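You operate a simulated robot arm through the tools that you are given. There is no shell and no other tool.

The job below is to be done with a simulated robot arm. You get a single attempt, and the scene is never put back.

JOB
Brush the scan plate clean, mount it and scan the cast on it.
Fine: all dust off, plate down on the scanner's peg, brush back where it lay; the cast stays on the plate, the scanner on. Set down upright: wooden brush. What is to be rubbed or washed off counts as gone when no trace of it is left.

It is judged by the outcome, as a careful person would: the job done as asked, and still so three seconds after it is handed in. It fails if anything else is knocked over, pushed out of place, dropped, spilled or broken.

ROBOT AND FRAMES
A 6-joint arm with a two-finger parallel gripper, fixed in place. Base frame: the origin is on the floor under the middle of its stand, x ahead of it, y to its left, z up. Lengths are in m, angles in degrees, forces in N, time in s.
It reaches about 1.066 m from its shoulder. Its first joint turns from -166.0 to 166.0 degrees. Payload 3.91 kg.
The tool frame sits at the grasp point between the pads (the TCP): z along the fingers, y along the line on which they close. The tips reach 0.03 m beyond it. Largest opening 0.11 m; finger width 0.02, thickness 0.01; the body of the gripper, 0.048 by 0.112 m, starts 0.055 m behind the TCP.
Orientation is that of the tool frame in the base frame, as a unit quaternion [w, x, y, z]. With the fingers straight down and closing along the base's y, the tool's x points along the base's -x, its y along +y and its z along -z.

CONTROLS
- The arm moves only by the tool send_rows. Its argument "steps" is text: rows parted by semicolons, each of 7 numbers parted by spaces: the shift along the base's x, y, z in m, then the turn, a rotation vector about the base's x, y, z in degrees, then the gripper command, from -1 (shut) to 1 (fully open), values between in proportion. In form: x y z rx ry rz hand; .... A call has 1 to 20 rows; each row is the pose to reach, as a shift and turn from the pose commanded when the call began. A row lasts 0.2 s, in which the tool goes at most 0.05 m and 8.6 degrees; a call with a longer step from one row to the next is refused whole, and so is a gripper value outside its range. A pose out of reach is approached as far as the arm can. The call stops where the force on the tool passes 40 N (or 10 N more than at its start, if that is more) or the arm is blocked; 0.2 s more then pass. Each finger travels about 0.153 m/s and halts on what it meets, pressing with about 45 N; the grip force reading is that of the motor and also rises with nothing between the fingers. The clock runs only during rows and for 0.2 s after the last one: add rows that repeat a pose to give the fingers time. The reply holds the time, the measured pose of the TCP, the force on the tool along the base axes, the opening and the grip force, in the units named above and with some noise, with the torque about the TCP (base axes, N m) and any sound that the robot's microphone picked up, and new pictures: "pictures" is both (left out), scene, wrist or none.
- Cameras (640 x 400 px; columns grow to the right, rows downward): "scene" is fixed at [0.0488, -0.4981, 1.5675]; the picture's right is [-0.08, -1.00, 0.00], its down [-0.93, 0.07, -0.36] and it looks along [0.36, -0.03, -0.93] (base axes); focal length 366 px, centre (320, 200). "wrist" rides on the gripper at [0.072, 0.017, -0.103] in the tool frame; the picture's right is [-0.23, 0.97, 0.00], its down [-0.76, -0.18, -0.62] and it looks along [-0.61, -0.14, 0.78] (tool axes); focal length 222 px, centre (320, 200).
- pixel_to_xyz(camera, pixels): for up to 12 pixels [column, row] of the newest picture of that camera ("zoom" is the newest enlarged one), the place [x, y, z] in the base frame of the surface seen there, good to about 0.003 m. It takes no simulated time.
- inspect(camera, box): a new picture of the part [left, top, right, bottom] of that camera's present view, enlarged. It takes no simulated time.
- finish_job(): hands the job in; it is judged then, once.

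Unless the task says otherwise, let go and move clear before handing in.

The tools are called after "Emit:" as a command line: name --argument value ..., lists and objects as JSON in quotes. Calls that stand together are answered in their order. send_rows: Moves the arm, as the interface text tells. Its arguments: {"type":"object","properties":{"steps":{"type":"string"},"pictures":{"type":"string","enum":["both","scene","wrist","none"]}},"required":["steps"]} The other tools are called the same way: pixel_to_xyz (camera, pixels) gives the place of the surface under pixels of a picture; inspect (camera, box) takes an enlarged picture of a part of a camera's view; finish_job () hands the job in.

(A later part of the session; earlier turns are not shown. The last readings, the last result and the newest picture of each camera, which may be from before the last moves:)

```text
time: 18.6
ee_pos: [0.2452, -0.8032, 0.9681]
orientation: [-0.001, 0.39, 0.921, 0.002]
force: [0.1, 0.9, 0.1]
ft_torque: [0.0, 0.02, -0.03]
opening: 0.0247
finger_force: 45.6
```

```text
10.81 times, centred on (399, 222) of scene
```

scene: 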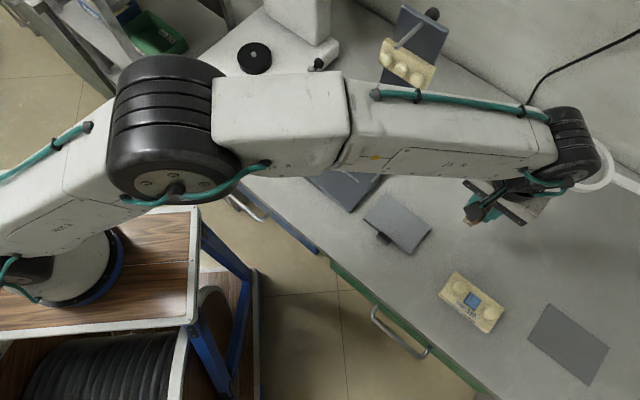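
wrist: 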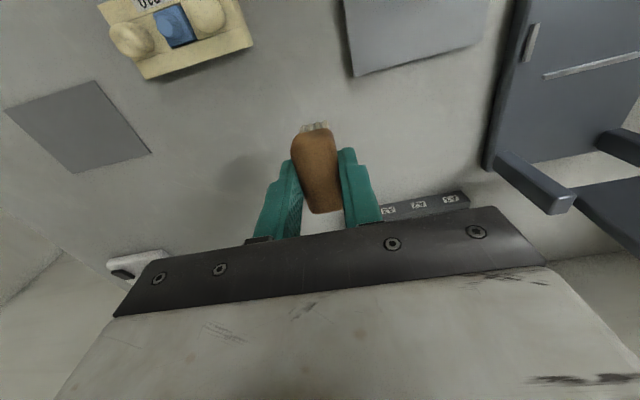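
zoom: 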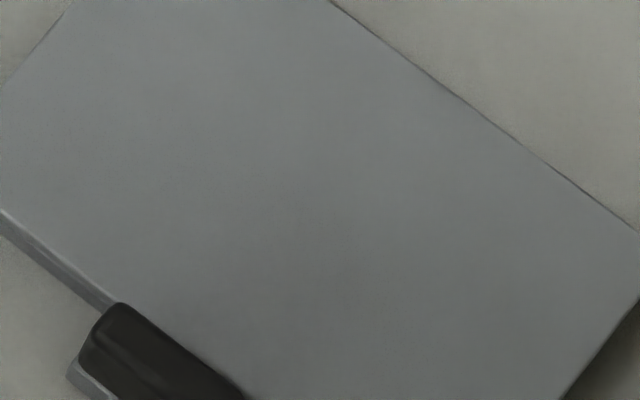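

The plate is clean with no trace left. I'll carry the brush back over its original spot, turning the hand back to the pick-up yaw.

Emit:
send_rows --steps "0 -0.005 0 0 0 8.2 -1; -0.001 -0.010 0 0 0 16.4 -1; -0.001 -0.016 0 0 0 24.6 -1; -0.002 -0.022 0 0 0 32.7 -1; -0.002 -0.028 0 0 0 40.9 -1; -0.003 -0.033 0 0 0 49.1 -1; -0.003 -0.038 0 0 0 57.3 -1; -0.004 -0.043 0 0 0 65.5 -1; -0.004 -0.048 0 0 0 73.6 -1; -0.005 -0.053 -0.02 0 0 81.8 -1; -0.005 -0.058 -0.05 0 0 90 -1; -0.005 -0.058 -0.08 0 0 90 -1; -0.005 -0.058 -0.08 0 0 90 -1"

Emit:
send_rows --steps "0 0 0 0 0 0 -1" --pictures "none"

Emit:
send_rows --steps "0 0 0 0 0 0 -1" --pictures "none"

Emit:
send_rows --steps "0 0 0 0 0 0 -1" --pictures "none"

```text
time: 21.4
ee_pos: [0.2363, -0.8611, 0.8872]
orientation: [-0.001, -0.375, 0.927, 0.0]
force: [-0.4, 0.5, -0.5]
ft_torque: [0.05, -0.01, 0.04]
opening: 0.0249
finger_force: 44.8
```

scene: 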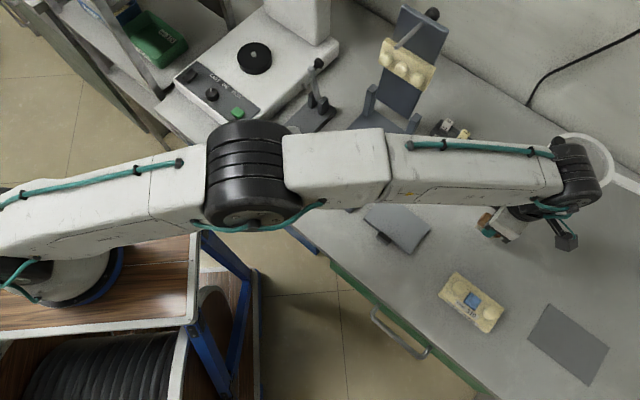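
wrist: 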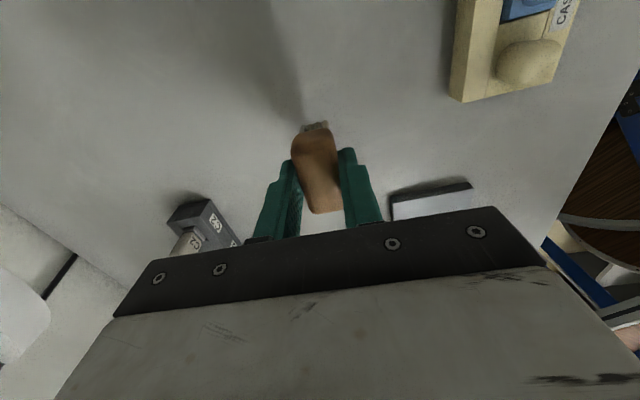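

```text
time: 21.8
ee_pos: [0.2369, -0.86, 0.8879]
orientation: [-0.002, -0.374, 0.927, 0.0]
force: [0.2, 0.2, -0.7]
ft_torque: [-0.02, 0.02, 0.01]
opening: 0.0248
finger_force: 45.0
```

```text
time: 22.2
ee_pos: [0.2367, -0.861, 0.8874]
orientation: [-0.002, -0.375, 0.927, -0.001]
force: [0.5, 0.5, -0.2]
ft_torque: [0.02, 0.02, 0.0]
opening: 0.0247
finger_force: 45.3
```

```text
time: 22.6
ee_pos: [0.2366, -0.8592, 0.8876]
orientation: [-0.003, -0.374, 0.927, 0.0]
force: [-0.1, 0.5, -0.1]
ft_torque: [0.0, -0.01, -0.04]
opening: 0.025
finger_force: 44.7
```

The averaged pose is (0.2366,-0.8603,0.8875), so I need about (+0.001,−0.001) and −0.034 in z. I'll lower the last few millimetres gently while watching for contact.

Emit:
send_rows --steps "0.0012 -0.0009 -0.015 0 0 0 -1; 0.0012 -0.0009 -0.030 0 0 0 -1; 0.0012 -0.0009 -0.033 0 0 0 -1; 0.0012 -0.0009 -0.034 0 0 0 -1" --pictures "none"

Emit:
send_rows --steps "0 0 -0.0007 0 0 0 -1; 0 0 -0.0007 0 0 0 -1" --pictures "none"

```text
time: 23.6
ee_pos: [0.2381, -0.862, 0.8532]
orientation: [-0.003, -0.375, 0.927, 0.001]
force: [0.9, 0.7, -1.1]
ft_torque: [0.0, 0.0, 0.0]
opening: 0.0247
finger_force: 45.4
```

```text
time: 24.2
ee_pos: [0.2384, -0.8614, 0.8531]
orientation: [-0.002, -0.374, 0.927, 0.0]
force: [-0.4, 0.1, -0.9]
ft_torque: [0.04, -0.02, -0.02]
opening: 0.0247
finger_force: 44.9
```

No contact shows yet at z≈0.853. I'll step down a little further, half a millimetre at a time.

Emit:
send_rows --steps "0 0 -0.0006 0 0 0 -1; 0 0 -0.0006 0 0 0 -1" --pictures "none"

Emit:
send_rows --steps "0 0 -0.0006 0 0 0 -1; 0 0 -0.0006 0 0 0 -1" --pictures "wrist"

```text
time: 24.8
ee_pos: [0.2385, -0.8622, 0.8516]
orientation: [-0.002, -0.374, 0.927, 0.001]
force: [0.1, -0.3, 0.0]
ft_torque: [0.01, -0.01, 0.0]
opening: 0.0249
finger_force: 45.2
```

```text
time: 25.4
ee_pos: [0.2392, -0.8598, 0.8518]
orientation: [-0.002, -0.374, 0.928, 0.0]
force: [-0.3, 0.2, -1.4]
ft_torque: [0.0, -0.01, -0.03]
opening: 0.0246
finger_force: 45.2
```

wrist: 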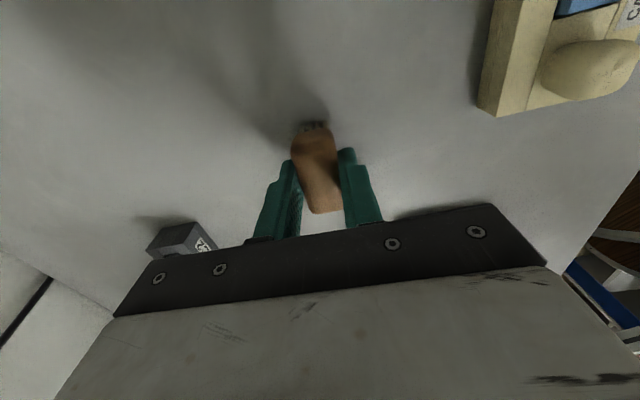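

There's still no contact force, so the brush may have slipped up a little in the grip. I'll continue in small steps until I feel the table.

Emit:
send_rows --steps "0 0 -0.0008 0 0 0 -1; 0 0 -0.0008 0 0 0 -1" --pictures "none"

Emit:
send_rows --steps "0 0 -0.0006 0 0 0 -1; 0 0 -0.0006 0 0 0 -1" --pictures "none"

```text
time: 26.0
ee_pos: [0.2392, -0.8598, 0.8512]
orientation: [-0.002, -0.373, 0.928, 0.0]
force: [-1.5, 2.4, 6.7]
ft_torque: [0.16, -0.13, 0.01]
opening: 0.0249
finger_force: 44.7
```

```text
time: 26.6
ee_pos: [0.2377, -0.8608, 0.8509]
orientation: [-0.002, -0.375, 0.927, -0.001]
force: [-0.2, 0.7, 13.8]
ft_torque: [0.09, -0.2, 0.01]
opening: 0.0245
finger_force: 44.7
```

Contact is felt (14 N). I'll relieve most of it, open the fingers and rise straight up.

Emit:
send_rows --steps "0 0 0.0008 0 0 0 -1; 0 0 0.0008 0 0 0 -0.4; 0 0 0.0008 0 0 0 0.4; 0 0 0.0008 0 0 0 1; 0 0 0.0008 0 0 0 1; 0 0 0.03 0 0 0 1; 0 0 0.07 0 0 0 1; 0 0 0.11 0 0 0 1; 0 0 0.15 0 0 0 1; 0 0 0.15 0 0 0 1"

Emit:
inspect --camera "wrist" --box '[270, 60, 350, 140]'

Emit:
pixel_to_xyz --camera "zoom" --pixels '[[280, 130], [368, 105], [408, 310], [322, 328], [274, 160], [302, 280], [386, 180], [400, 240], [325, 92], [365, 335], [337, 210], [290, 200]]'

```text
time: 28.8
ee_pos: [0.2394, -0.8617, 0.999]
orientation: [-0.002, -0.375, 0.927, 0.0]
force: [0.5, -0.5, 0.2]
ft_torque: [-0.02, -0.02, 0.02]
opening: 0.1101
finger_force: 0.0
```

scene: 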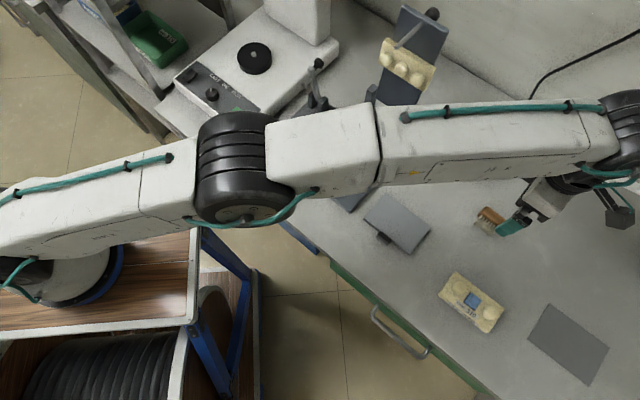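
wrist: 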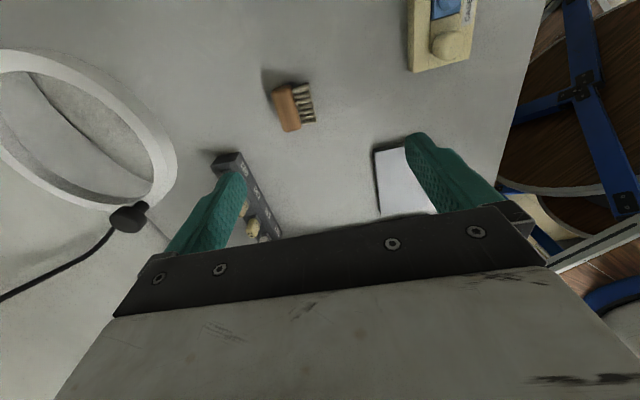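

```text
5.00 times, centred on (310, 100) of wrist
```

zoom: 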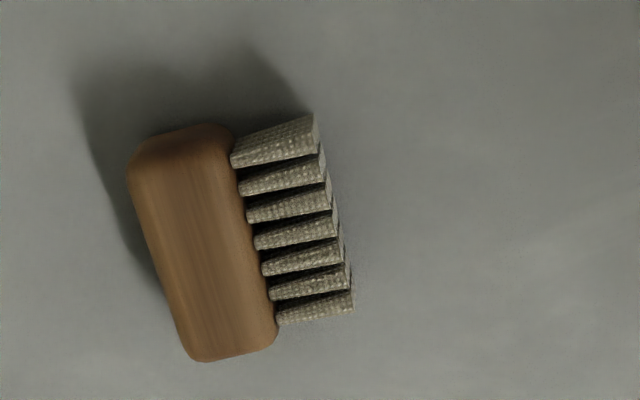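

```text
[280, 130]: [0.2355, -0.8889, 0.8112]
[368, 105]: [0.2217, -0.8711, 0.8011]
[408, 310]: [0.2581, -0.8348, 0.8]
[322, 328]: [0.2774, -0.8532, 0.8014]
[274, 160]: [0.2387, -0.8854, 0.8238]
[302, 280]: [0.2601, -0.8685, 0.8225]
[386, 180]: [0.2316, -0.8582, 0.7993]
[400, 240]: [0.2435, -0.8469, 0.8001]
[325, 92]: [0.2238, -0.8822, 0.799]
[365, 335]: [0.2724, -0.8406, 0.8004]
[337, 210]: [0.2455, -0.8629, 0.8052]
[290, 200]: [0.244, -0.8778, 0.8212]
```

The brush has tipped onto its side: the wrist zoom shows the bristles pointing right at (290,220). It must stand upright, so I'll measure how it lies before picking it up again by its two ends.

Emit:
pixel_to_xyz --camera "zoom" --pixels '[[140, 165], [225, 135], [272, 330], [195, 350], [180, 240], [215, 240], [250, 155], [315, 150], [345, 300], [300, 240], [235, 345], [180, 130]]'

Emit:
inspect --camera "scene" --box '[455, 195, 535, 250]'

Emit:
pixel_to_xyz --camera "scene" --pixels '[[545, 165], [565, 185], [600, 185], [557, 143], [575, 135], [605, 150], [498, 172], [435, 130], [501, 163], [470, 160], [555, 180], [588, 190]]'

```text
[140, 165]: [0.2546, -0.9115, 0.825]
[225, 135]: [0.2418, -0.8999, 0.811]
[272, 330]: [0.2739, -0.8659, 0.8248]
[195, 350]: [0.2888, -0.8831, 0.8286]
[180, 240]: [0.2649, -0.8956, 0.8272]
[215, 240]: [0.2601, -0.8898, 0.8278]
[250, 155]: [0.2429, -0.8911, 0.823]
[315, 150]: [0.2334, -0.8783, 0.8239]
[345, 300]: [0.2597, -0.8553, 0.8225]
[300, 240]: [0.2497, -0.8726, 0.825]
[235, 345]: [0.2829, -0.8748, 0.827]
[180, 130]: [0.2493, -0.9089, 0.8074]
```

```text
7.27 times, centred on (495, 222) of scene
```

zoom: 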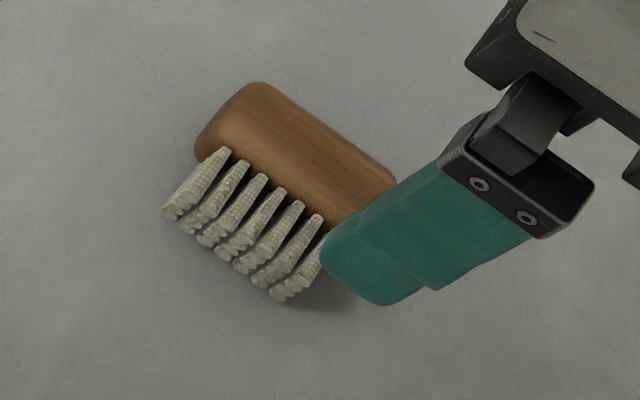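

```text
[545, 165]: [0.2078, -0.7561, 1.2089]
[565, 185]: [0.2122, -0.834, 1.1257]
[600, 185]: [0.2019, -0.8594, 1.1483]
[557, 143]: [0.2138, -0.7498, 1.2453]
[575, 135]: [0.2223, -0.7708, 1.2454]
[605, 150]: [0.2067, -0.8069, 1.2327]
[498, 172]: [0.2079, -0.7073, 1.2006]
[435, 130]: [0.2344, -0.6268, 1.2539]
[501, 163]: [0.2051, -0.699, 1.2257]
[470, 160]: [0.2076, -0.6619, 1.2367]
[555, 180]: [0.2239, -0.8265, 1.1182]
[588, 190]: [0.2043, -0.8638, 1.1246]
```

The brush lies with its wood centred near (0.264,-0.890,0.813) and bristles toward the front, and the lamp ring sits close behind it at z≈0.95. My plan is to grip it by its ends with vertical fingers and lay it down nearer the bench front. There I can re-grip it tilted, turn it upright and bring it home. First I'll turn the hand so it closes along the brush's length.

Emit:
send_rows --steps "0.002 -0.002 0 0 0 -7.8 1; 0.004 -0.005 0 0 0 -15.6 1; 0.006 -0.007 0 0 0 -23.4 1; 0.008 -0.010 0 0 0 -31.2 1; 0.010 -0.012 0 0 0 -39 1; 0.012 -0.014 0 0 0 -46.8 1; 0.014 -0.017 0 0 0 -54.6 1; 0.016 -0.019 0 0 0 -62.4 1; 0.018 -0.021 0 0 0 -70.2 1; 0.020 -0.024 0 0 0 -78 1; 0.022 -0.026 0 0 0 -85.8 1; 0.025 -0.028 0 0 0 -93.5 1; 0.025 -0.028 0 0 0 -93.5 1"

Emit:
inspect --camera "wrist" --box '[250, 40, 410, 160]'

Emit:
inspect --camera "scene" --box '[440, 100, 640, 260]'

```text
time: 31.6
ee_pos: [0.2629, -0.8714, 0.9986]
orientation: [-0.001, 0.418, 0.908, 0.001]
force: [-0.7, -0.3, 0.1]
ft_torque: [0.02, 0.01, 0.0]
opening: 0.1101
finger_force: 0.1
out of reach, approached as far as the arm can: row 7, 8, 9, 10, 11, 12, 13
```

scene: 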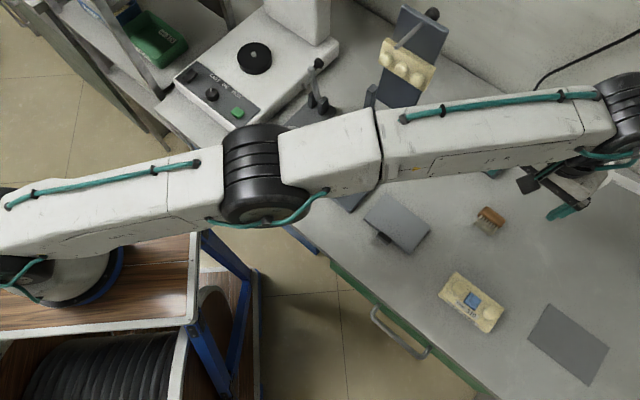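
wrist: 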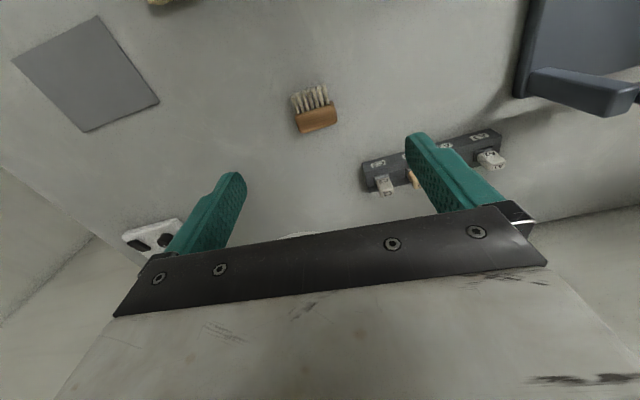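

```text
3.33 times, centred on (330, 100) of wrist
```

zoom: 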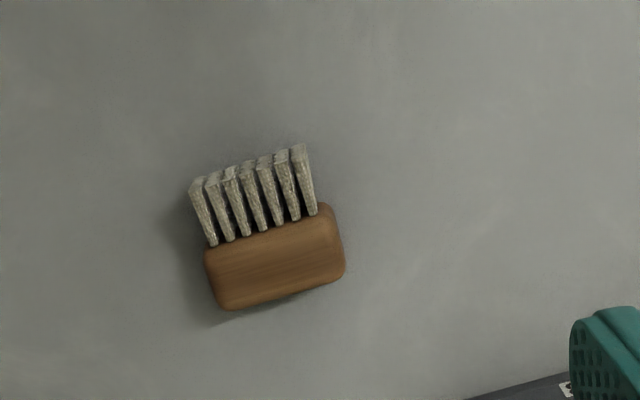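

```text
2.50 times, centred on (540, 180) of scene
```

zoom: 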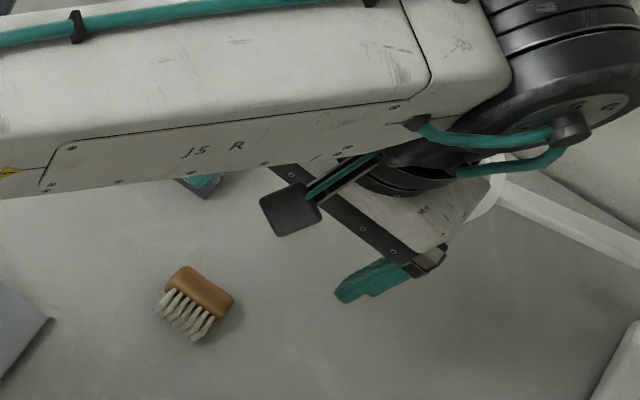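

The arm reports it's out of reach here with the fingers straight down, and the wrist hangs near the lamp. I'll measure the wrist and lamp clearances before going any lower.

Emit:
pixel_to_xyz --camera "scene" --pixels '[[620, 95], [610, 120], [630, 130], [612, 138], [600, 150], [585, 160], [575, 165], [560, 150], [570, 205], [605, 175], [625, 180], [528, 185]]'

Emit:
pixel_to_xyz --camera "wrist" --pixels '[[285, 236], [295, 235], [310, 233], [316, 120], [300, 100], [320, 90], [150, 235], [85, 70], [380, 185], [490, 140], [350, 300], [275, 237]]'

```text
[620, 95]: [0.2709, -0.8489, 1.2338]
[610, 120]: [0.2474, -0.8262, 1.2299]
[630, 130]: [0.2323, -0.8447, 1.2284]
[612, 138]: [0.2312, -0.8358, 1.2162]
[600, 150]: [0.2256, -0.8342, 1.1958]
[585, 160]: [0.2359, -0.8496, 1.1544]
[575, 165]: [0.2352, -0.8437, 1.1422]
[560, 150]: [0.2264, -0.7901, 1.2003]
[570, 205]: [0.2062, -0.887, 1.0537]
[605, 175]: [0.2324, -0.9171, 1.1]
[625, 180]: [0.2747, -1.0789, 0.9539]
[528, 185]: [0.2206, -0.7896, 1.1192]
```

```text
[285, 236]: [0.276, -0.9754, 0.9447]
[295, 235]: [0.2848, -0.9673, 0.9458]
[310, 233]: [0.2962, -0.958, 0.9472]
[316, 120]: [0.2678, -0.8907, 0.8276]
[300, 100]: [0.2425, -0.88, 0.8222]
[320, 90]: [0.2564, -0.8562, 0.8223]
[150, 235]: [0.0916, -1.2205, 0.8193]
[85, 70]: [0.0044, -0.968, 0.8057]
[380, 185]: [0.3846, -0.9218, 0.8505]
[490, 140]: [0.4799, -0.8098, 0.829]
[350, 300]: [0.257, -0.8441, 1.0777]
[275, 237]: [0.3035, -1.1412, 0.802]
```

The lamp ring's near edge is about 0.07 m behind the brush at z≈0.946. Leaning the hand 20° back toward the robot keeps clear of it and solves the reach. I'll refine the brush outline from this wrist view first.

Emit:
inspect --camera "wrist" --box '[280, 70, 350, 140]'

Emit:
pixel_to_xyz --camera "zoom" --pixels '[[265, 215], [345, 195], [430, 155], [462, 250], [375, 290], [290, 300], [355, 245], [232, 110], [405, 65], [300, 180], [440, 200], [275, 260]]'

```text
5.71 times, centred on (315, 105) of wrist
```

zoom: 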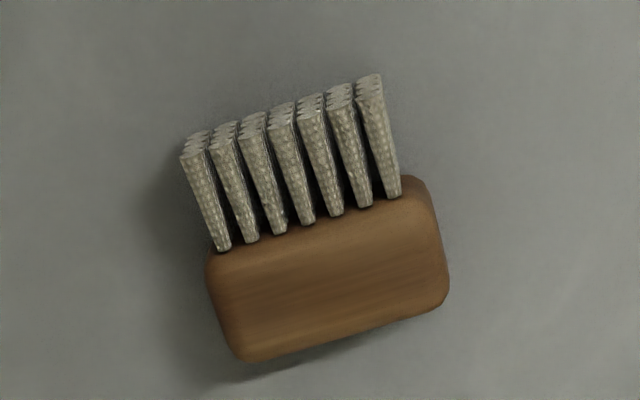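

```text
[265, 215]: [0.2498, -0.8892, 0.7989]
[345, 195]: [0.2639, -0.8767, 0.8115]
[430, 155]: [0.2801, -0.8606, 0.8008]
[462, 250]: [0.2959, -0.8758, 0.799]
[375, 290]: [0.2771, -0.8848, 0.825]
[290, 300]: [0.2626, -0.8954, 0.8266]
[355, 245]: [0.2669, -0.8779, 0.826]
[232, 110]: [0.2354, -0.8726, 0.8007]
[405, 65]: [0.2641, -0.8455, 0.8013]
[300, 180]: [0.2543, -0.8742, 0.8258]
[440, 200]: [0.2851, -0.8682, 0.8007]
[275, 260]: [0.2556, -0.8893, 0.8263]
```

I'll get the wood's corner and end points from this zoom.

Emit:
pixel_to_xyz --camera "zoom" --pixels '[[218, 265], [410, 200], [436, 290], [250, 348], [212, 290], [228, 330], [425, 215], [443, 270], [320, 335], [400, 312], [190, 160], [375, 85]]'

```text
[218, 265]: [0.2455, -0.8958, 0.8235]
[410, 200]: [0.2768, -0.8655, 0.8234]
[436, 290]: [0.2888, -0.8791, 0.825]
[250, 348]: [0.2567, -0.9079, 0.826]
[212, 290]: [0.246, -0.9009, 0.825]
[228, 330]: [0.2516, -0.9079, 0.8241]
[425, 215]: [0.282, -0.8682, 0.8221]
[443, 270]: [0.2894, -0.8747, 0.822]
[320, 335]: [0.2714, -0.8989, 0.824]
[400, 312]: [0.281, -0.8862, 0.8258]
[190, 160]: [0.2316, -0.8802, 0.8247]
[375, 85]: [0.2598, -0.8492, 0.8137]
```

The wood is centred at (0.267,-0.888,0.8125) with its axis at 42.3°. I'll lean the hand 20° toward the robot side and move to a hover above it, then check the pose.

Emit:
send_rows --steps "-0.010 0.014 0 -3.7 -3.37 0.4 1; -0.018 0.025 -0.01 -7.4 -6.73 0.85 1; -0.018 0.025 -0.04 -11.1 -10.1 1.3 1; -0.018 0.025 -0.075 -14.8 -13.46 1.7 1; -0.018 0.025 -0.101 -14.8 -13.46 1.7 1; -0.018 0.025 -0.101 -14.8 -13.46 1.7 1"

Emit:
send_rows --steps "0 0 0 0 0 0 1" --pictures "none"

Emit:
send_rows --steps "0 0 0 0 0 0 1" --pictures "none"

```text
time: 33.0
ee_pos: [0.2445, -0.8454, 0.8962]
orientation: [0.159, 0.399, 0.9, -0.067]
force: [0.2, 1.1, -0.8]
ft_torque: [0.0, -0.01, 0.0]
opening: 0.1099
finger_force: 0.0
```

scene: 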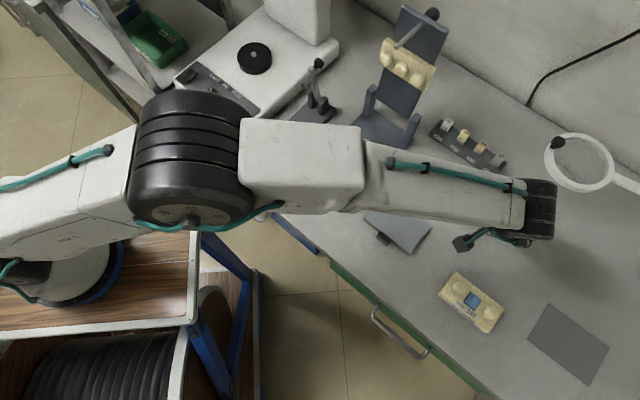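
wrist: 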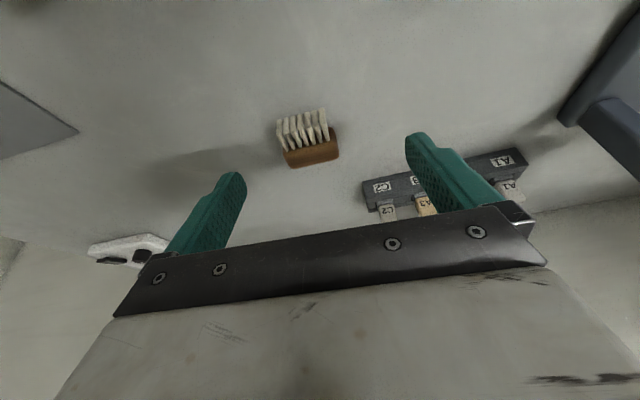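

```text
time: 33.4
ee_pos: [0.244, -0.8467, 0.8958]
orientation: [0.158, 0.399, 0.901, -0.066]
force: [0.4, 0.3, 0.0]
ft_torque: [0.01, -0.02, 0.01]
opening: 0.1098
finger_force: 0.1
```

```text
time: 33.8
ee_pos: [0.2456, -0.8458, 0.8979]
orientation: [0.159, 0.4, 0.9, -0.066]
force: [0.3, 0.1, 0.0]
ft_torque: [0.01, 0.0, -0.01]
opening: 0.1098
finger_force: 0.0
```

The pose has settled at (0.2447,-0.846,0.8966) with the correct tilt and yaw. I'll approach along the finger direction, straddling the brush ends, and then close.

Emit:
send_rows --steps "0.0040 -0.0130 -0.012 0 0 0 1; 0.0075 -0.0256 -0.024 0 0 0 1; 0.0110 -0.0292 -0.038 0 0 0 1; 0.0140 -0.0324 -0.050 0 0 0 1; 0.0168 -0.0354 -0.0616 0 0 0 1; 0.0168 -0.0354 -0.0616 0 0 0 1"

Emit:
inspect --camera "wrist" --box '[200, 80, 440, 240]'

```text
time: 35.2
ee_pos: [0.2627, -0.8799, 0.8365]
orientation: [0.158, 0.4, 0.9, -0.067]
force: [-0.3, -0.4, -0.8]
ft_torque: [0.0, 0.04, -0.01]
opening: 0.1102
finger_force: 0.1
```

scene: 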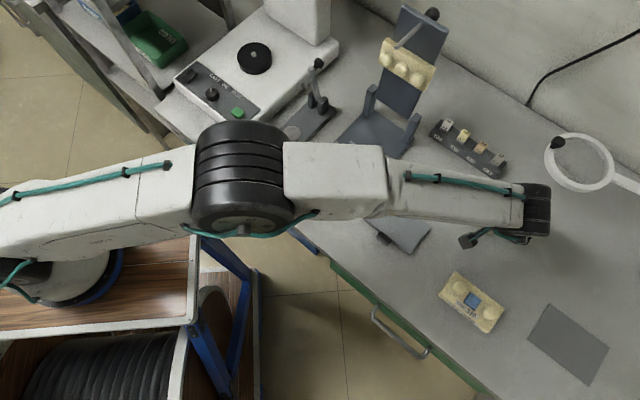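
wrist: 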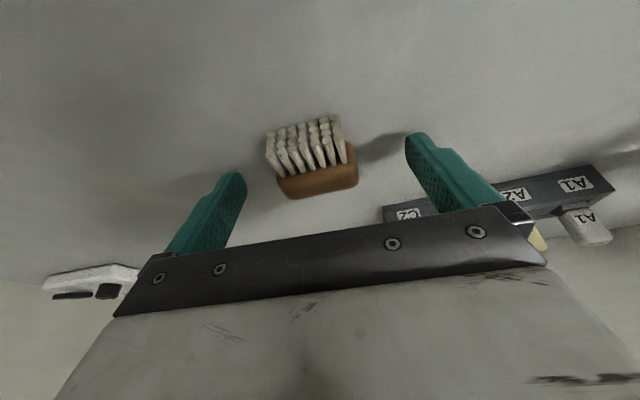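

```text
2.50 times, centred on (320, 160) of wrist
```

zoom: 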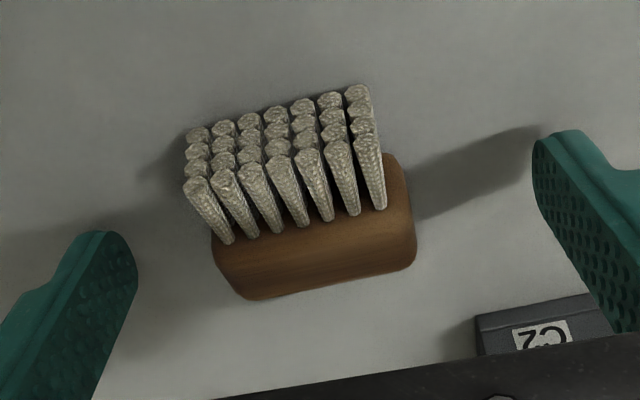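

The brush sits squarely between the fingers. I'll close on its two ends.

Emit:
send_rows --steps "0 0 0 0 0 0 0.4; 0 0 0 0 0 0 0.1; 0 0 0 0 0 0 -0.2; 0 0 0 0 0 0 -0.6; 0 0 0 0 0 0 -1; 0 0 0 0 0 0 -1"

Emit:
inspect --camera "wrist" --box '[200, 80, 440, 240]'

```text
time: 36.6
ee_pos: [0.2633, -0.8814, 0.8355]
orientation: [0.159, 0.4, 0.9, -0.066]
force: [0.5, -0.1, 0.3]
ft_torque: [0.01, 0.0, -0.06]
opening: 0.0508
finger_force: 44.7
```

scene: 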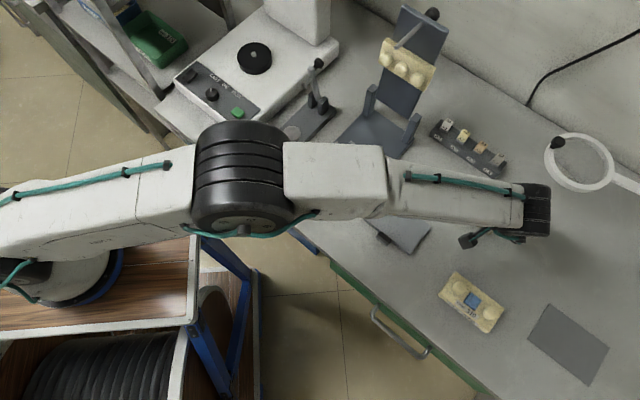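
wrist: 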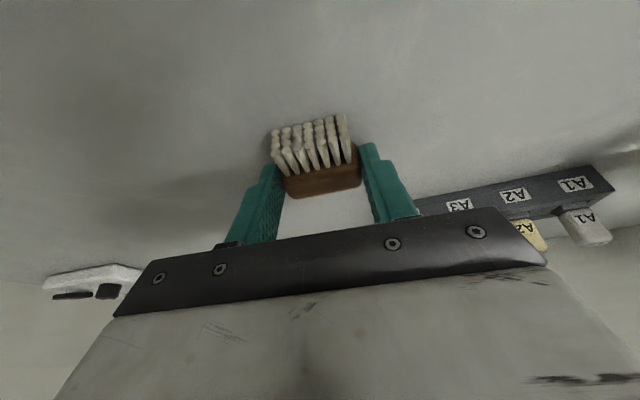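

```text
2.50 times, centred on (320, 160) of wrist
```

zoom: 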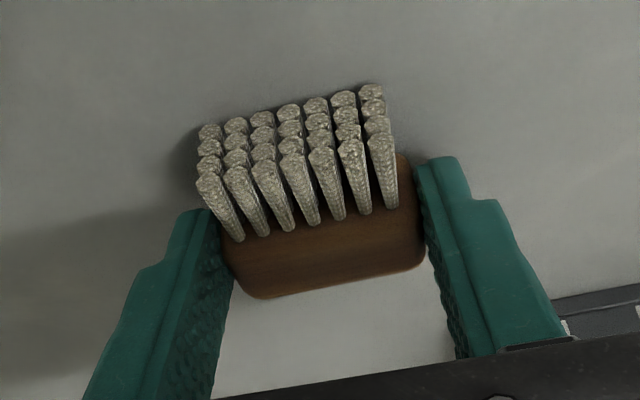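

The brush is held by its ends (opening 0.0508). I'll lift it and carry it to a clear spot near the bench front, around (0.15,-0.695), between the plate and the cast.

Emit:
send_rows --steps "0 0 0.03 0 0 0 -1; 0 0 0.06 0 0 0 -1; -0.005 0.010 0.09 0 0 0 -1; -0.022 0.038 0.09 0 0 0.5 -1; -0.040 0.068 0.09 0 0 1 -1; -0.058 0.098 0.09 0 0 1.5 -1; -0.077 0.128 0.09 0 0 2 -1; -0.096 0.158 0.09 0 0 2.4 -1; -0.1183 0.1918 0.09 0 0 2.7 -1; -0.1183 0.1918 0.05 0 0 2.7 -1; -0.1183 0.1918 0.02 0 0 2.7 -1; -0.1183 0.1918 0.02 0 0 2.7 -1"

Emit:
inspect --camera "scene" --box '[360, 200, 520, 340]'

```text
time: 39.2
ee_pos: [0.1441, -0.688, 0.8574]
orientation: [0.159, 0.378, 0.91, -0.061]
force: [0.1, -0.1, -0.2]
ft_torque: [-0.03, 0.01, 0.0]
opening: 0.0508
finger_force: 45.2
```

scene: 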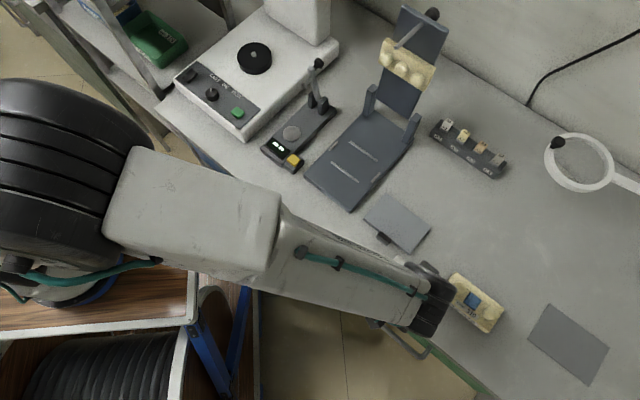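
wrist: 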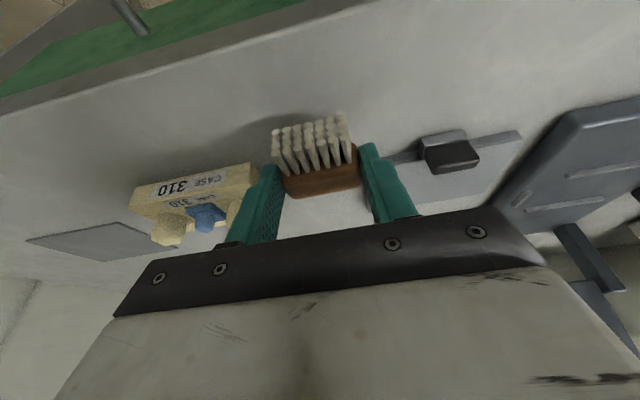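

```text
2.86 times, centred on (440, 270) of scene
```

zoom: 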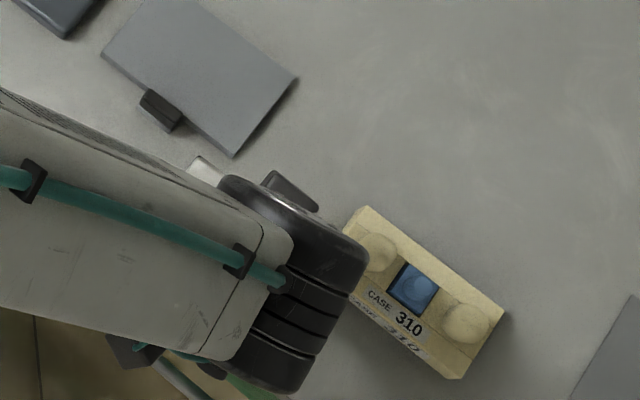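

The brush hovers at the new spot, with the cast just left of the left finger and the handle right of the right finger. I'll check those clearances before laying it down.

Emit:
pixel_to_xyz --camera "wrist" --pixels '[[252, 170], [252, 190], [235, 205], [265, 185], [250, 220], [425, 145], [400, 160], [375, 160], [310, 185], [320, 110], [350, 120], [300, 70]]'

```text
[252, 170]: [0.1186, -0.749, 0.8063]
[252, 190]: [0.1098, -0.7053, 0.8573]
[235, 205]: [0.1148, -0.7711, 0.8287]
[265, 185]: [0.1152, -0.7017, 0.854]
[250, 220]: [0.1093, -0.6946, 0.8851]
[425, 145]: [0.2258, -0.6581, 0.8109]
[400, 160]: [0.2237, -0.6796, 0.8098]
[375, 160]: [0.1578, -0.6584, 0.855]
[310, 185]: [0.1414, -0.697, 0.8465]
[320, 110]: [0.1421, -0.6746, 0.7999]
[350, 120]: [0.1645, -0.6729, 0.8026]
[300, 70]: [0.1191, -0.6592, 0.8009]
```

The gaps are fine: the cast corner at (0.119,-0.749) is about 2.5 cm from the finger. I'll nudge 8 mm away from the cast and lower gently until the brush touches.

Emit:
send_rows --steps "0.0057 0.0057 -0.008 0 0 0 -1; 0.0057 0.0057 -0.016 0 0 0 -1; 0.0057 0.0057 -0.0195 0 0 0 -1" --pictures "none"

Emit:
send_rows --steps "0 0 -0.0006 0 0 0 -1; 0 0 -0.0012 0 0 0 -1" --pictures "none"

Emit:
send_rows --steps "0 0 -0.0006 0 0 0 -1; 0 0 -0.0012 0 0 0 -1" --pictures "none"

```text
time: 40.0
ee_pos: [0.1496, -0.6828, 0.837]
orientation: [0.161, 0.378, 0.91, -0.063]
force: [0.0, -0.1, 0.3]
ft_torque: [0.01, -0.01, -0.02]
opening: 0.0507
finger_force: 45.0
```

```text
time: 40.6
ee_pos: [0.1489, -0.6841, 0.8359]
orientation: [0.16, 0.378, 0.909, -0.063]
force: [0.7, 0.0, 1.9]
ft_torque: [-0.02, 0.04, 0.0]
opening: 0.0508
finger_force: 44.9
```

```text
time: 41.2
ee_pos: [0.1484, -0.6841, 0.8363]
orientation: [0.16, 0.378, 0.91, -0.064]
force: [1.4, 3.5, 17.4]
ft_torque: [-0.3, 0.16, 0.01]
opening: 0.0506
finger_force: 44.9
```

The brush rests on the table (17 N). I'll relieve the pressure and open only to about 0.07 m.

Emit:
send_rows --steps "0 0 0.001 0 0 0 -1; 0 0 0.0012 0 0 0 -0.06; 0 0 0.0012 0 0 0 0.0; 0 0 0.0012 0 0 0 0.12; 0 0 0.0012 0 0 0 0.25; 0 0 0.0012 0 0 0 0.25"

Emit:
inspect --camera "wrist" --box '[200, 80, 440, 240]'

```text
time: 42.6
ee_pos: [0.1509, -0.6845, 0.8341]
orientation: [0.16, 0.378, 0.91, -0.062]
force: [0.2, -0.2, -0.3]
ft_torque: [-0.01, -0.01, 0.03]
opening: 0.0688
finger_force: 0.1
```

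scene: 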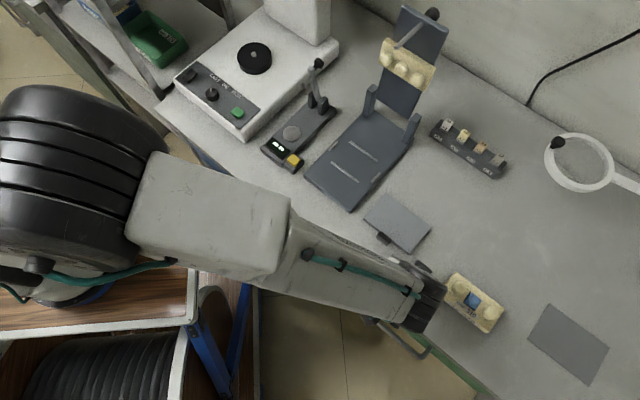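
wrist: 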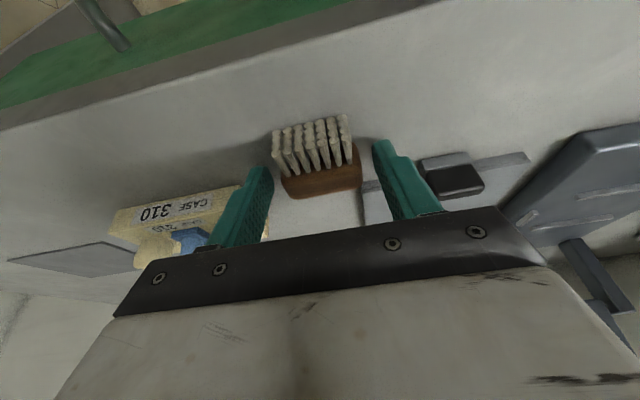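

```text
2.50 times, centred on (320, 160) of wrist
```

zoom: 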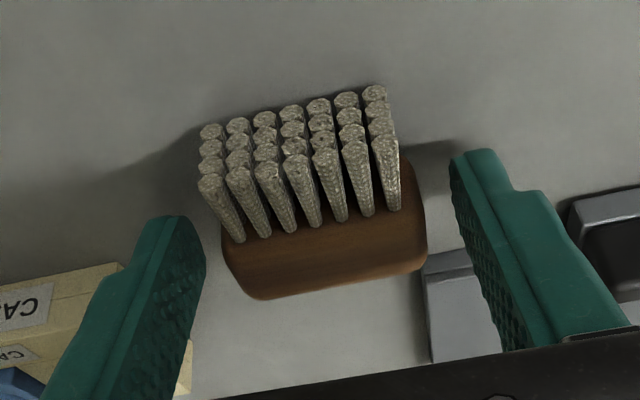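

The brush lies free between the fingers with about 9 mm clearance each side. I'll swing the hand 50° around the brush's axis so it leans the other way (30° past vertical).

Emit:
send_rows --steps "0.0024 -0.0024 0.0020 5.89 5.89 0 0.25; 0.0048 -0.0048 0.0024 11.78 11.78 0 0.25; 0.0073 -0.0073 0.0024 17.67 17.67 0 0.25; 0.0097 -0.0097 0.0018 23.57 23.57 0 0.25; 0.0121 -0.0121 0.0008 29.46 29.46 0 0.25; 0.0143 -0.0143 -0.0005 35.35 35.35 0 0.25; 0.0143 -0.0143 -0.0015 35.35 35.35 0 0.25; 0.0143 -0.0143 -0.0015 35.35 35.35 0 0.25"

Emit:
inspect --camera "wrist" --box '[200, 80, 440, 240]'

```text
time: 44.4
ee_pos: [0.164, -0.6978, 0.8334]
orientation: [-0.239, 0.373, 0.891, 0.103]
force: [0.4, -0.5, 0.2]
ft_torque: [-0.01, 0.02, -0.04]
opening: 0.0687
finger_force: 0.0
```

scene: 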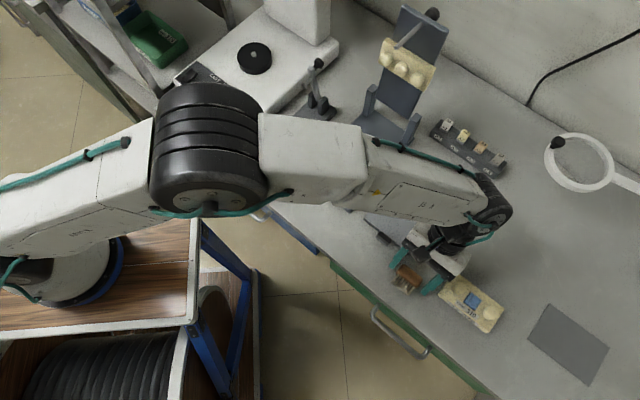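
wrist: 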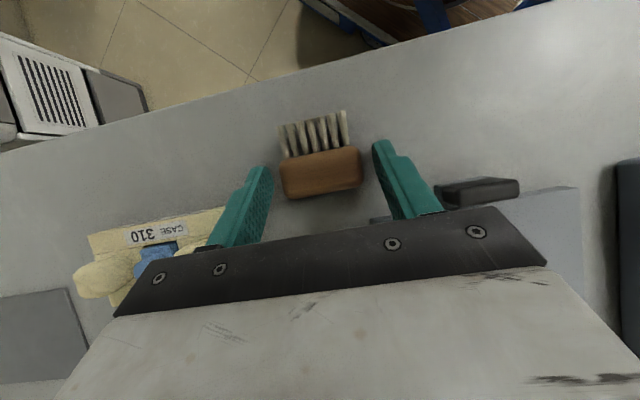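

```text
2.50 times, centred on (320, 160) of wrist
```

zoom: 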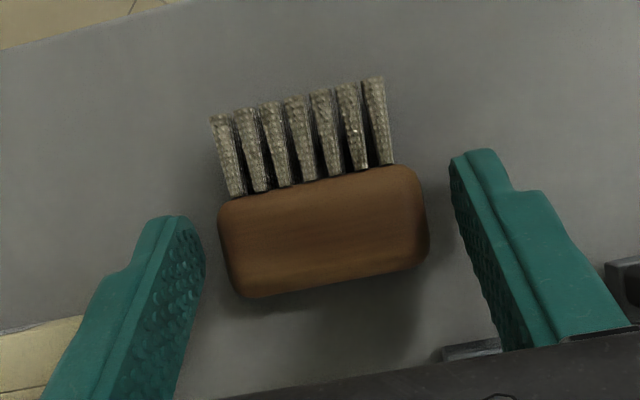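

The hand now leans 30° the other way with the brush undisturbed. I'll add 10° more so less backward lean is needed later, then close on the brush ends.

Emit:
send_rows --steps "0.0012 -0.0012 -0.0008 3.54 3.54 0 0.25; 0.0024 -0.0024 -0.0016 7.07 7.07 0 0.25; 0.0024 -0.0024 -0.0016 7.07 7.07 0 0.25; 0.0024 -0.0024 -0.0016 7.07 7.07 0 0.05; 0.0024 -0.0024 -0.0016 7.07 7.07 0 -0.1; 0.0024 -0.0024 -0.0016 7.07 7.07 0 -0.5; 0.0024 -0.0024 -0.0016 7.07 7.07 0 -1; 0.0024 -0.0024 -0.0016 7.07 7.07 0 -1"

Emit:
inspect --camera "wrist" --box '[200, 80, 440, 240]'

```text
time: 46.2
ee_pos: [0.1659, -0.6995, 0.832]
orientation: [-0.316, 0.361, 0.867, 0.134]
force: [0.4, 1.0, 0.2]
ft_torque: [-0.03, 0.03, -0.03]
opening: 0.0512
finger_force: 44.9
```

scene: 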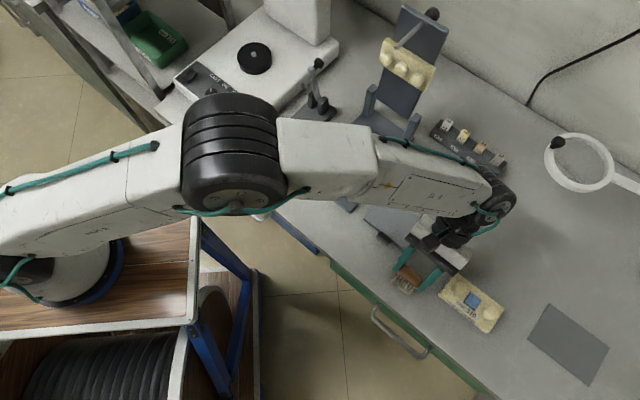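
wrist: 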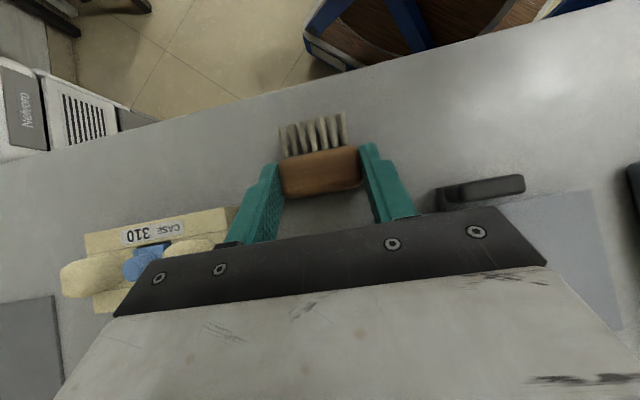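

```text
2.50 times, centred on (320, 160) of wrist
```

zoom: 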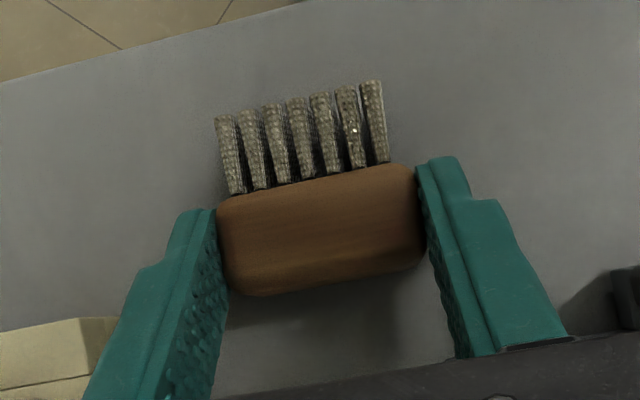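

The brush is gripped with the hand leaning 40°. I'll lift it 12 cm and swing the hand −90° about the brush axis, which turns the bristles from pointing forward to pointing down.

Emit:
send_rows --steps "0 0 0.04 0 0 0 -1; 0 0 0.08 0 0 0 -1; 0 0 0.12 0 0 0 -1; -0.002 0.002 0.12 -5.785 -5.785 0 -1; -0.004 0.004 0.12 -11.57 -11.57 0 -1; -0.006 0.006 0.12 -17.36 -17.36 0 -1; -0.009 0.009 0.12 -23.14 -23.14 0 -1; -0.011 0.011 0.12 -28.93 -28.93 0 -1; -0.013 0.013 0.12 -34.71 -34.71 0 -1; -0.015 0.015 0.12 -40.5 -40.5 0 -1; -0.017 0.017 0.12 -46.28 -46.28 0 -1; -0.019 0.019 0.12 -52.07 -52.07 0 -1; -0.022 0.022 0.12 -57.85 -57.85 0 -1; -0.024 0.0235 0.12 -63.64 -63.64 0 -1; -0.024 0.0235 0.12 -63.64 -63.64 0 -1"

Emit:
inspect --camera "wrist" --box '[200, 80, 440, 240]'

Emit:
inspect --camera "scene" --box '[360, 200, 520, 340]'

```text
time: 49.4
ee_pos: [0.1414, -0.6773, 0.9515]
orientation: [0.391, 0.347, 0.837, -0.158]
force: [-0.1, 0.0, -0.9]
ft_torque: [0.0, 0.0, -0.04]
opening: 0.0509
finger_force: 44.4
```

scene: 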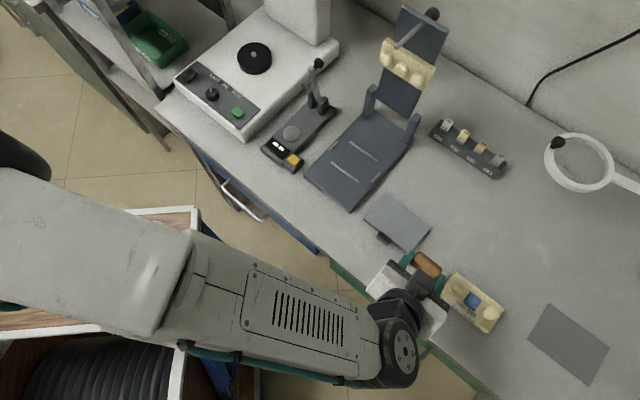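
wrist: 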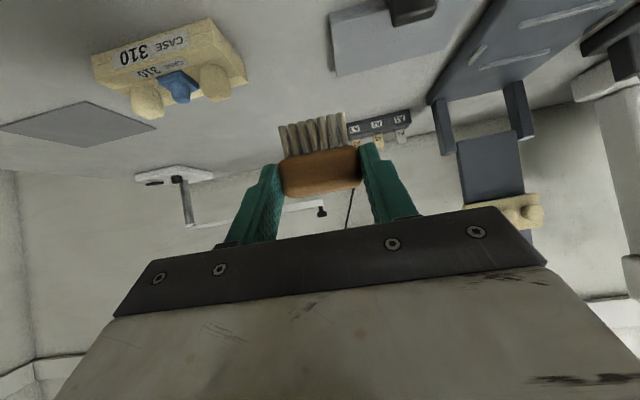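

```text
2.50 times, centred on (320, 160) of wrist
```

zoom: 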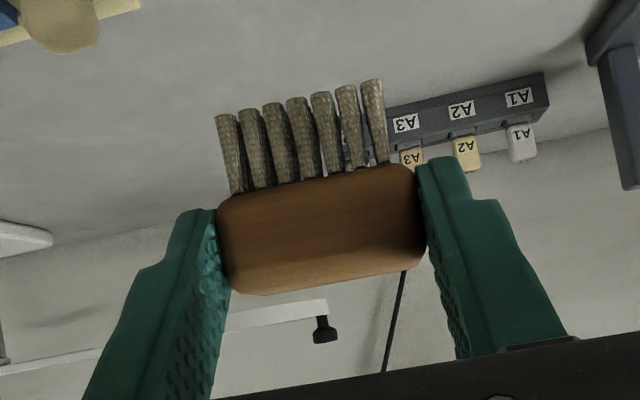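

```text
2.86 times, centred on (440, 270) of scene
```

zoom: 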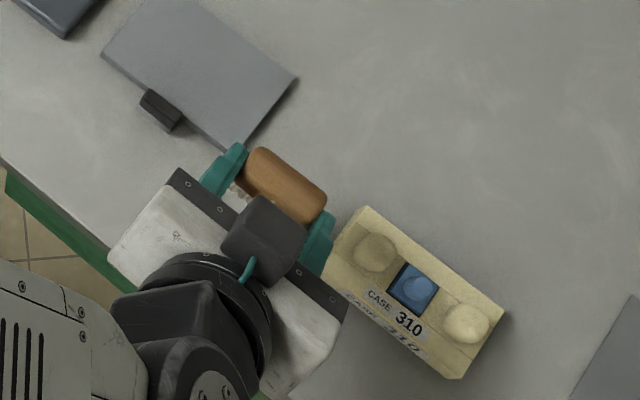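

The brush is now upright in the hand with bristles down, and the hand is leaning 50°. I'll lower it to the table here, slowly near contact.

Emit:
send_rows --steps "0 0 -0.045 0 0 0 -1; 0 0 -0.085 0 0 0 -1; 0 0 -0.095 0 0 0 -1; 0 0 -0.099 0 0 0 -1"

Emit:
inspect --camera "wrist" --box '[200, 80, 440, 240]'

Emit:
inspect --camera "scene" --box '[360, 200, 520, 340]'

```text
time: 50.4
ee_pos: [0.1432, -0.6769, 0.8523]
orientation: [0.39, 0.347, 0.838, -0.158]
force: [0.0, -0.5, -1.0]
ft_torque: [0.01, -0.01, 0.01]
opening: 0.051
finger_force: 45.2
```

scene: 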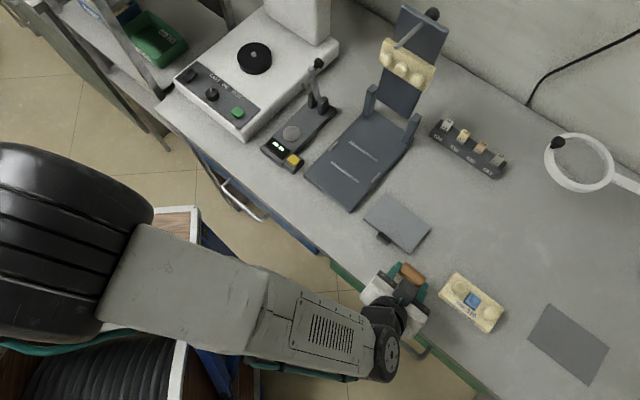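
wrist: 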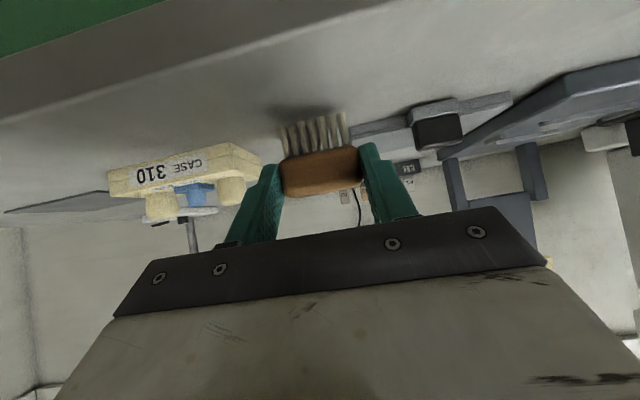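

```text
2.50 times, centred on (320, 160) of wrist
```

zoom: 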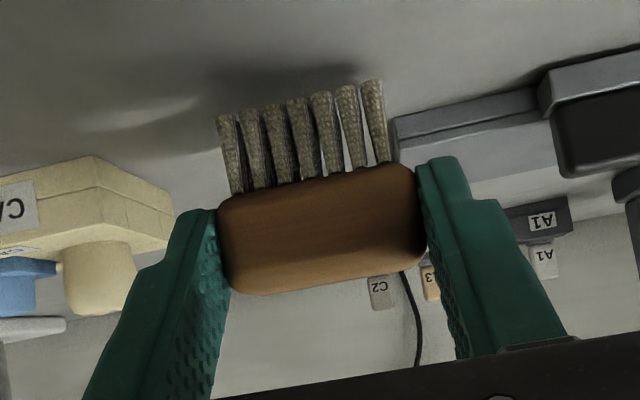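

```text
2.86 times, centred on (440, 270) of scene
```

zoom: 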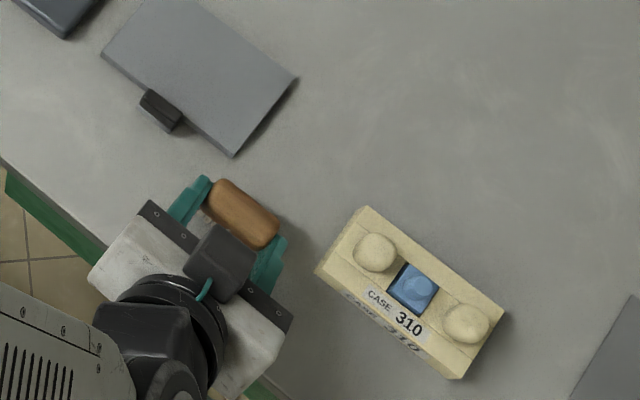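

The bristle tips are close to their shadows on the table. I'll step down in sub-millimetre moves until contact.

Emit:
send_rows --steps "0 0 -0.001 0 0 0 -1; 0 0 -0.002 0 0 0 -1" --pictures "none"

Emit:
send_rows --steps "0 0 -0.001 0 0 0 -1; 0 0 -0.0015 0 0 0 -1" --pictures "none"

Emit:
send_rows --steps "0 0 -0.0005 0 0 0 -1; 0 0 -0.001 0 0 0 -1" --pictures "none"

```text
time: 51.0
ee_pos: [0.1423, -0.6774, 0.8513]
orientation: [0.39, 0.347, 0.838, -0.158]
force: [0.0, -0.8, 0.0]
ft_torque: [0.02, 0.03, -0.02]
opening: 0.051
finger_force: 44.9
```

```text
time: 51.6
ee_pos: [0.1433, -0.6764, 0.8495]
orientation: [0.39, 0.348, 0.838, -0.158]
force: [-0.3, -0.1, -0.1]
ft_torque: [-0.02, 0.04, 0.02]
opening: 0.051
finger_force: 45.0
```

```text
time: 52.2
ee_pos: [0.1409, -0.6774, 0.8495]
orientation: [0.391, 0.347, 0.838, -0.157]
force: [-0.8, -0.5, 0.1]
ft_torque: [0.01, 0.0, 0.04]
opening: 0.0509
finger_force: 44.8
```

Emit:
send_rows --steps "0 0 -0.0006 0 0 0 -1; 0 0 -0.0012 0 0 0 -1" --pictures "none"

Emit:
send_rows --steps "0 0 -0.0005 0 0 0 -1; 0 0 -0.001 0 0 0 -1" --pictures "none"

Emit:
send_rows --steps "0 0 -0.0005 0 0 0 -1; 0 0 -0.0005 0 0 0 -1" --pictures "wrist"

```text
time: 52.8
ee_pos: [0.1421, -0.6777, 0.8464]
orientation: [0.39, 0.347, 0.838, -0.158]
force: [0.4, 0.1, -0.2]
ft_torque: [0.03, 0.05, 0.0]
opening: 0.0507
finger_force: 45.5
```

```text
time: 53.4
ee_pos: [0.1434, -0.6771, 0.8464]
orientation: [0.39, 0.347, 0.838, -0.158]
force: [0.3, 0.1, 0.0]
ft_torque: [-0.01, 0.0, -0.03]
opening: 0.0508
finger_force: 44.7
```

```text
time: 54.0
ee_pos: [0.1431, -0.6766, 0.8448]
orientation: [0.391, 0.347, 0.838, -0.158]
force: [-0.1, -0.4, 0.0]
ft_torque: [0.05, 0.01, -0.01]
opening: 0.0509
finger_force: 45.0
```

wrist: 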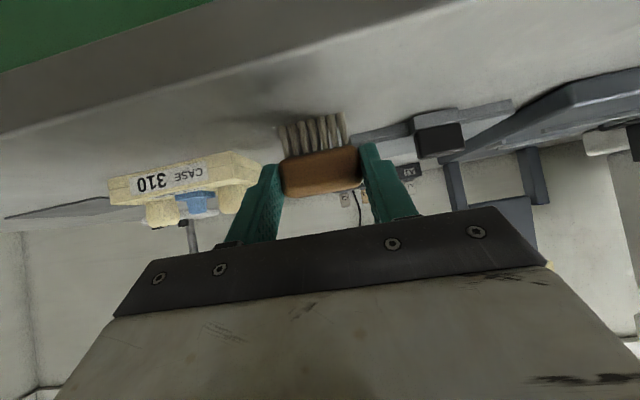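

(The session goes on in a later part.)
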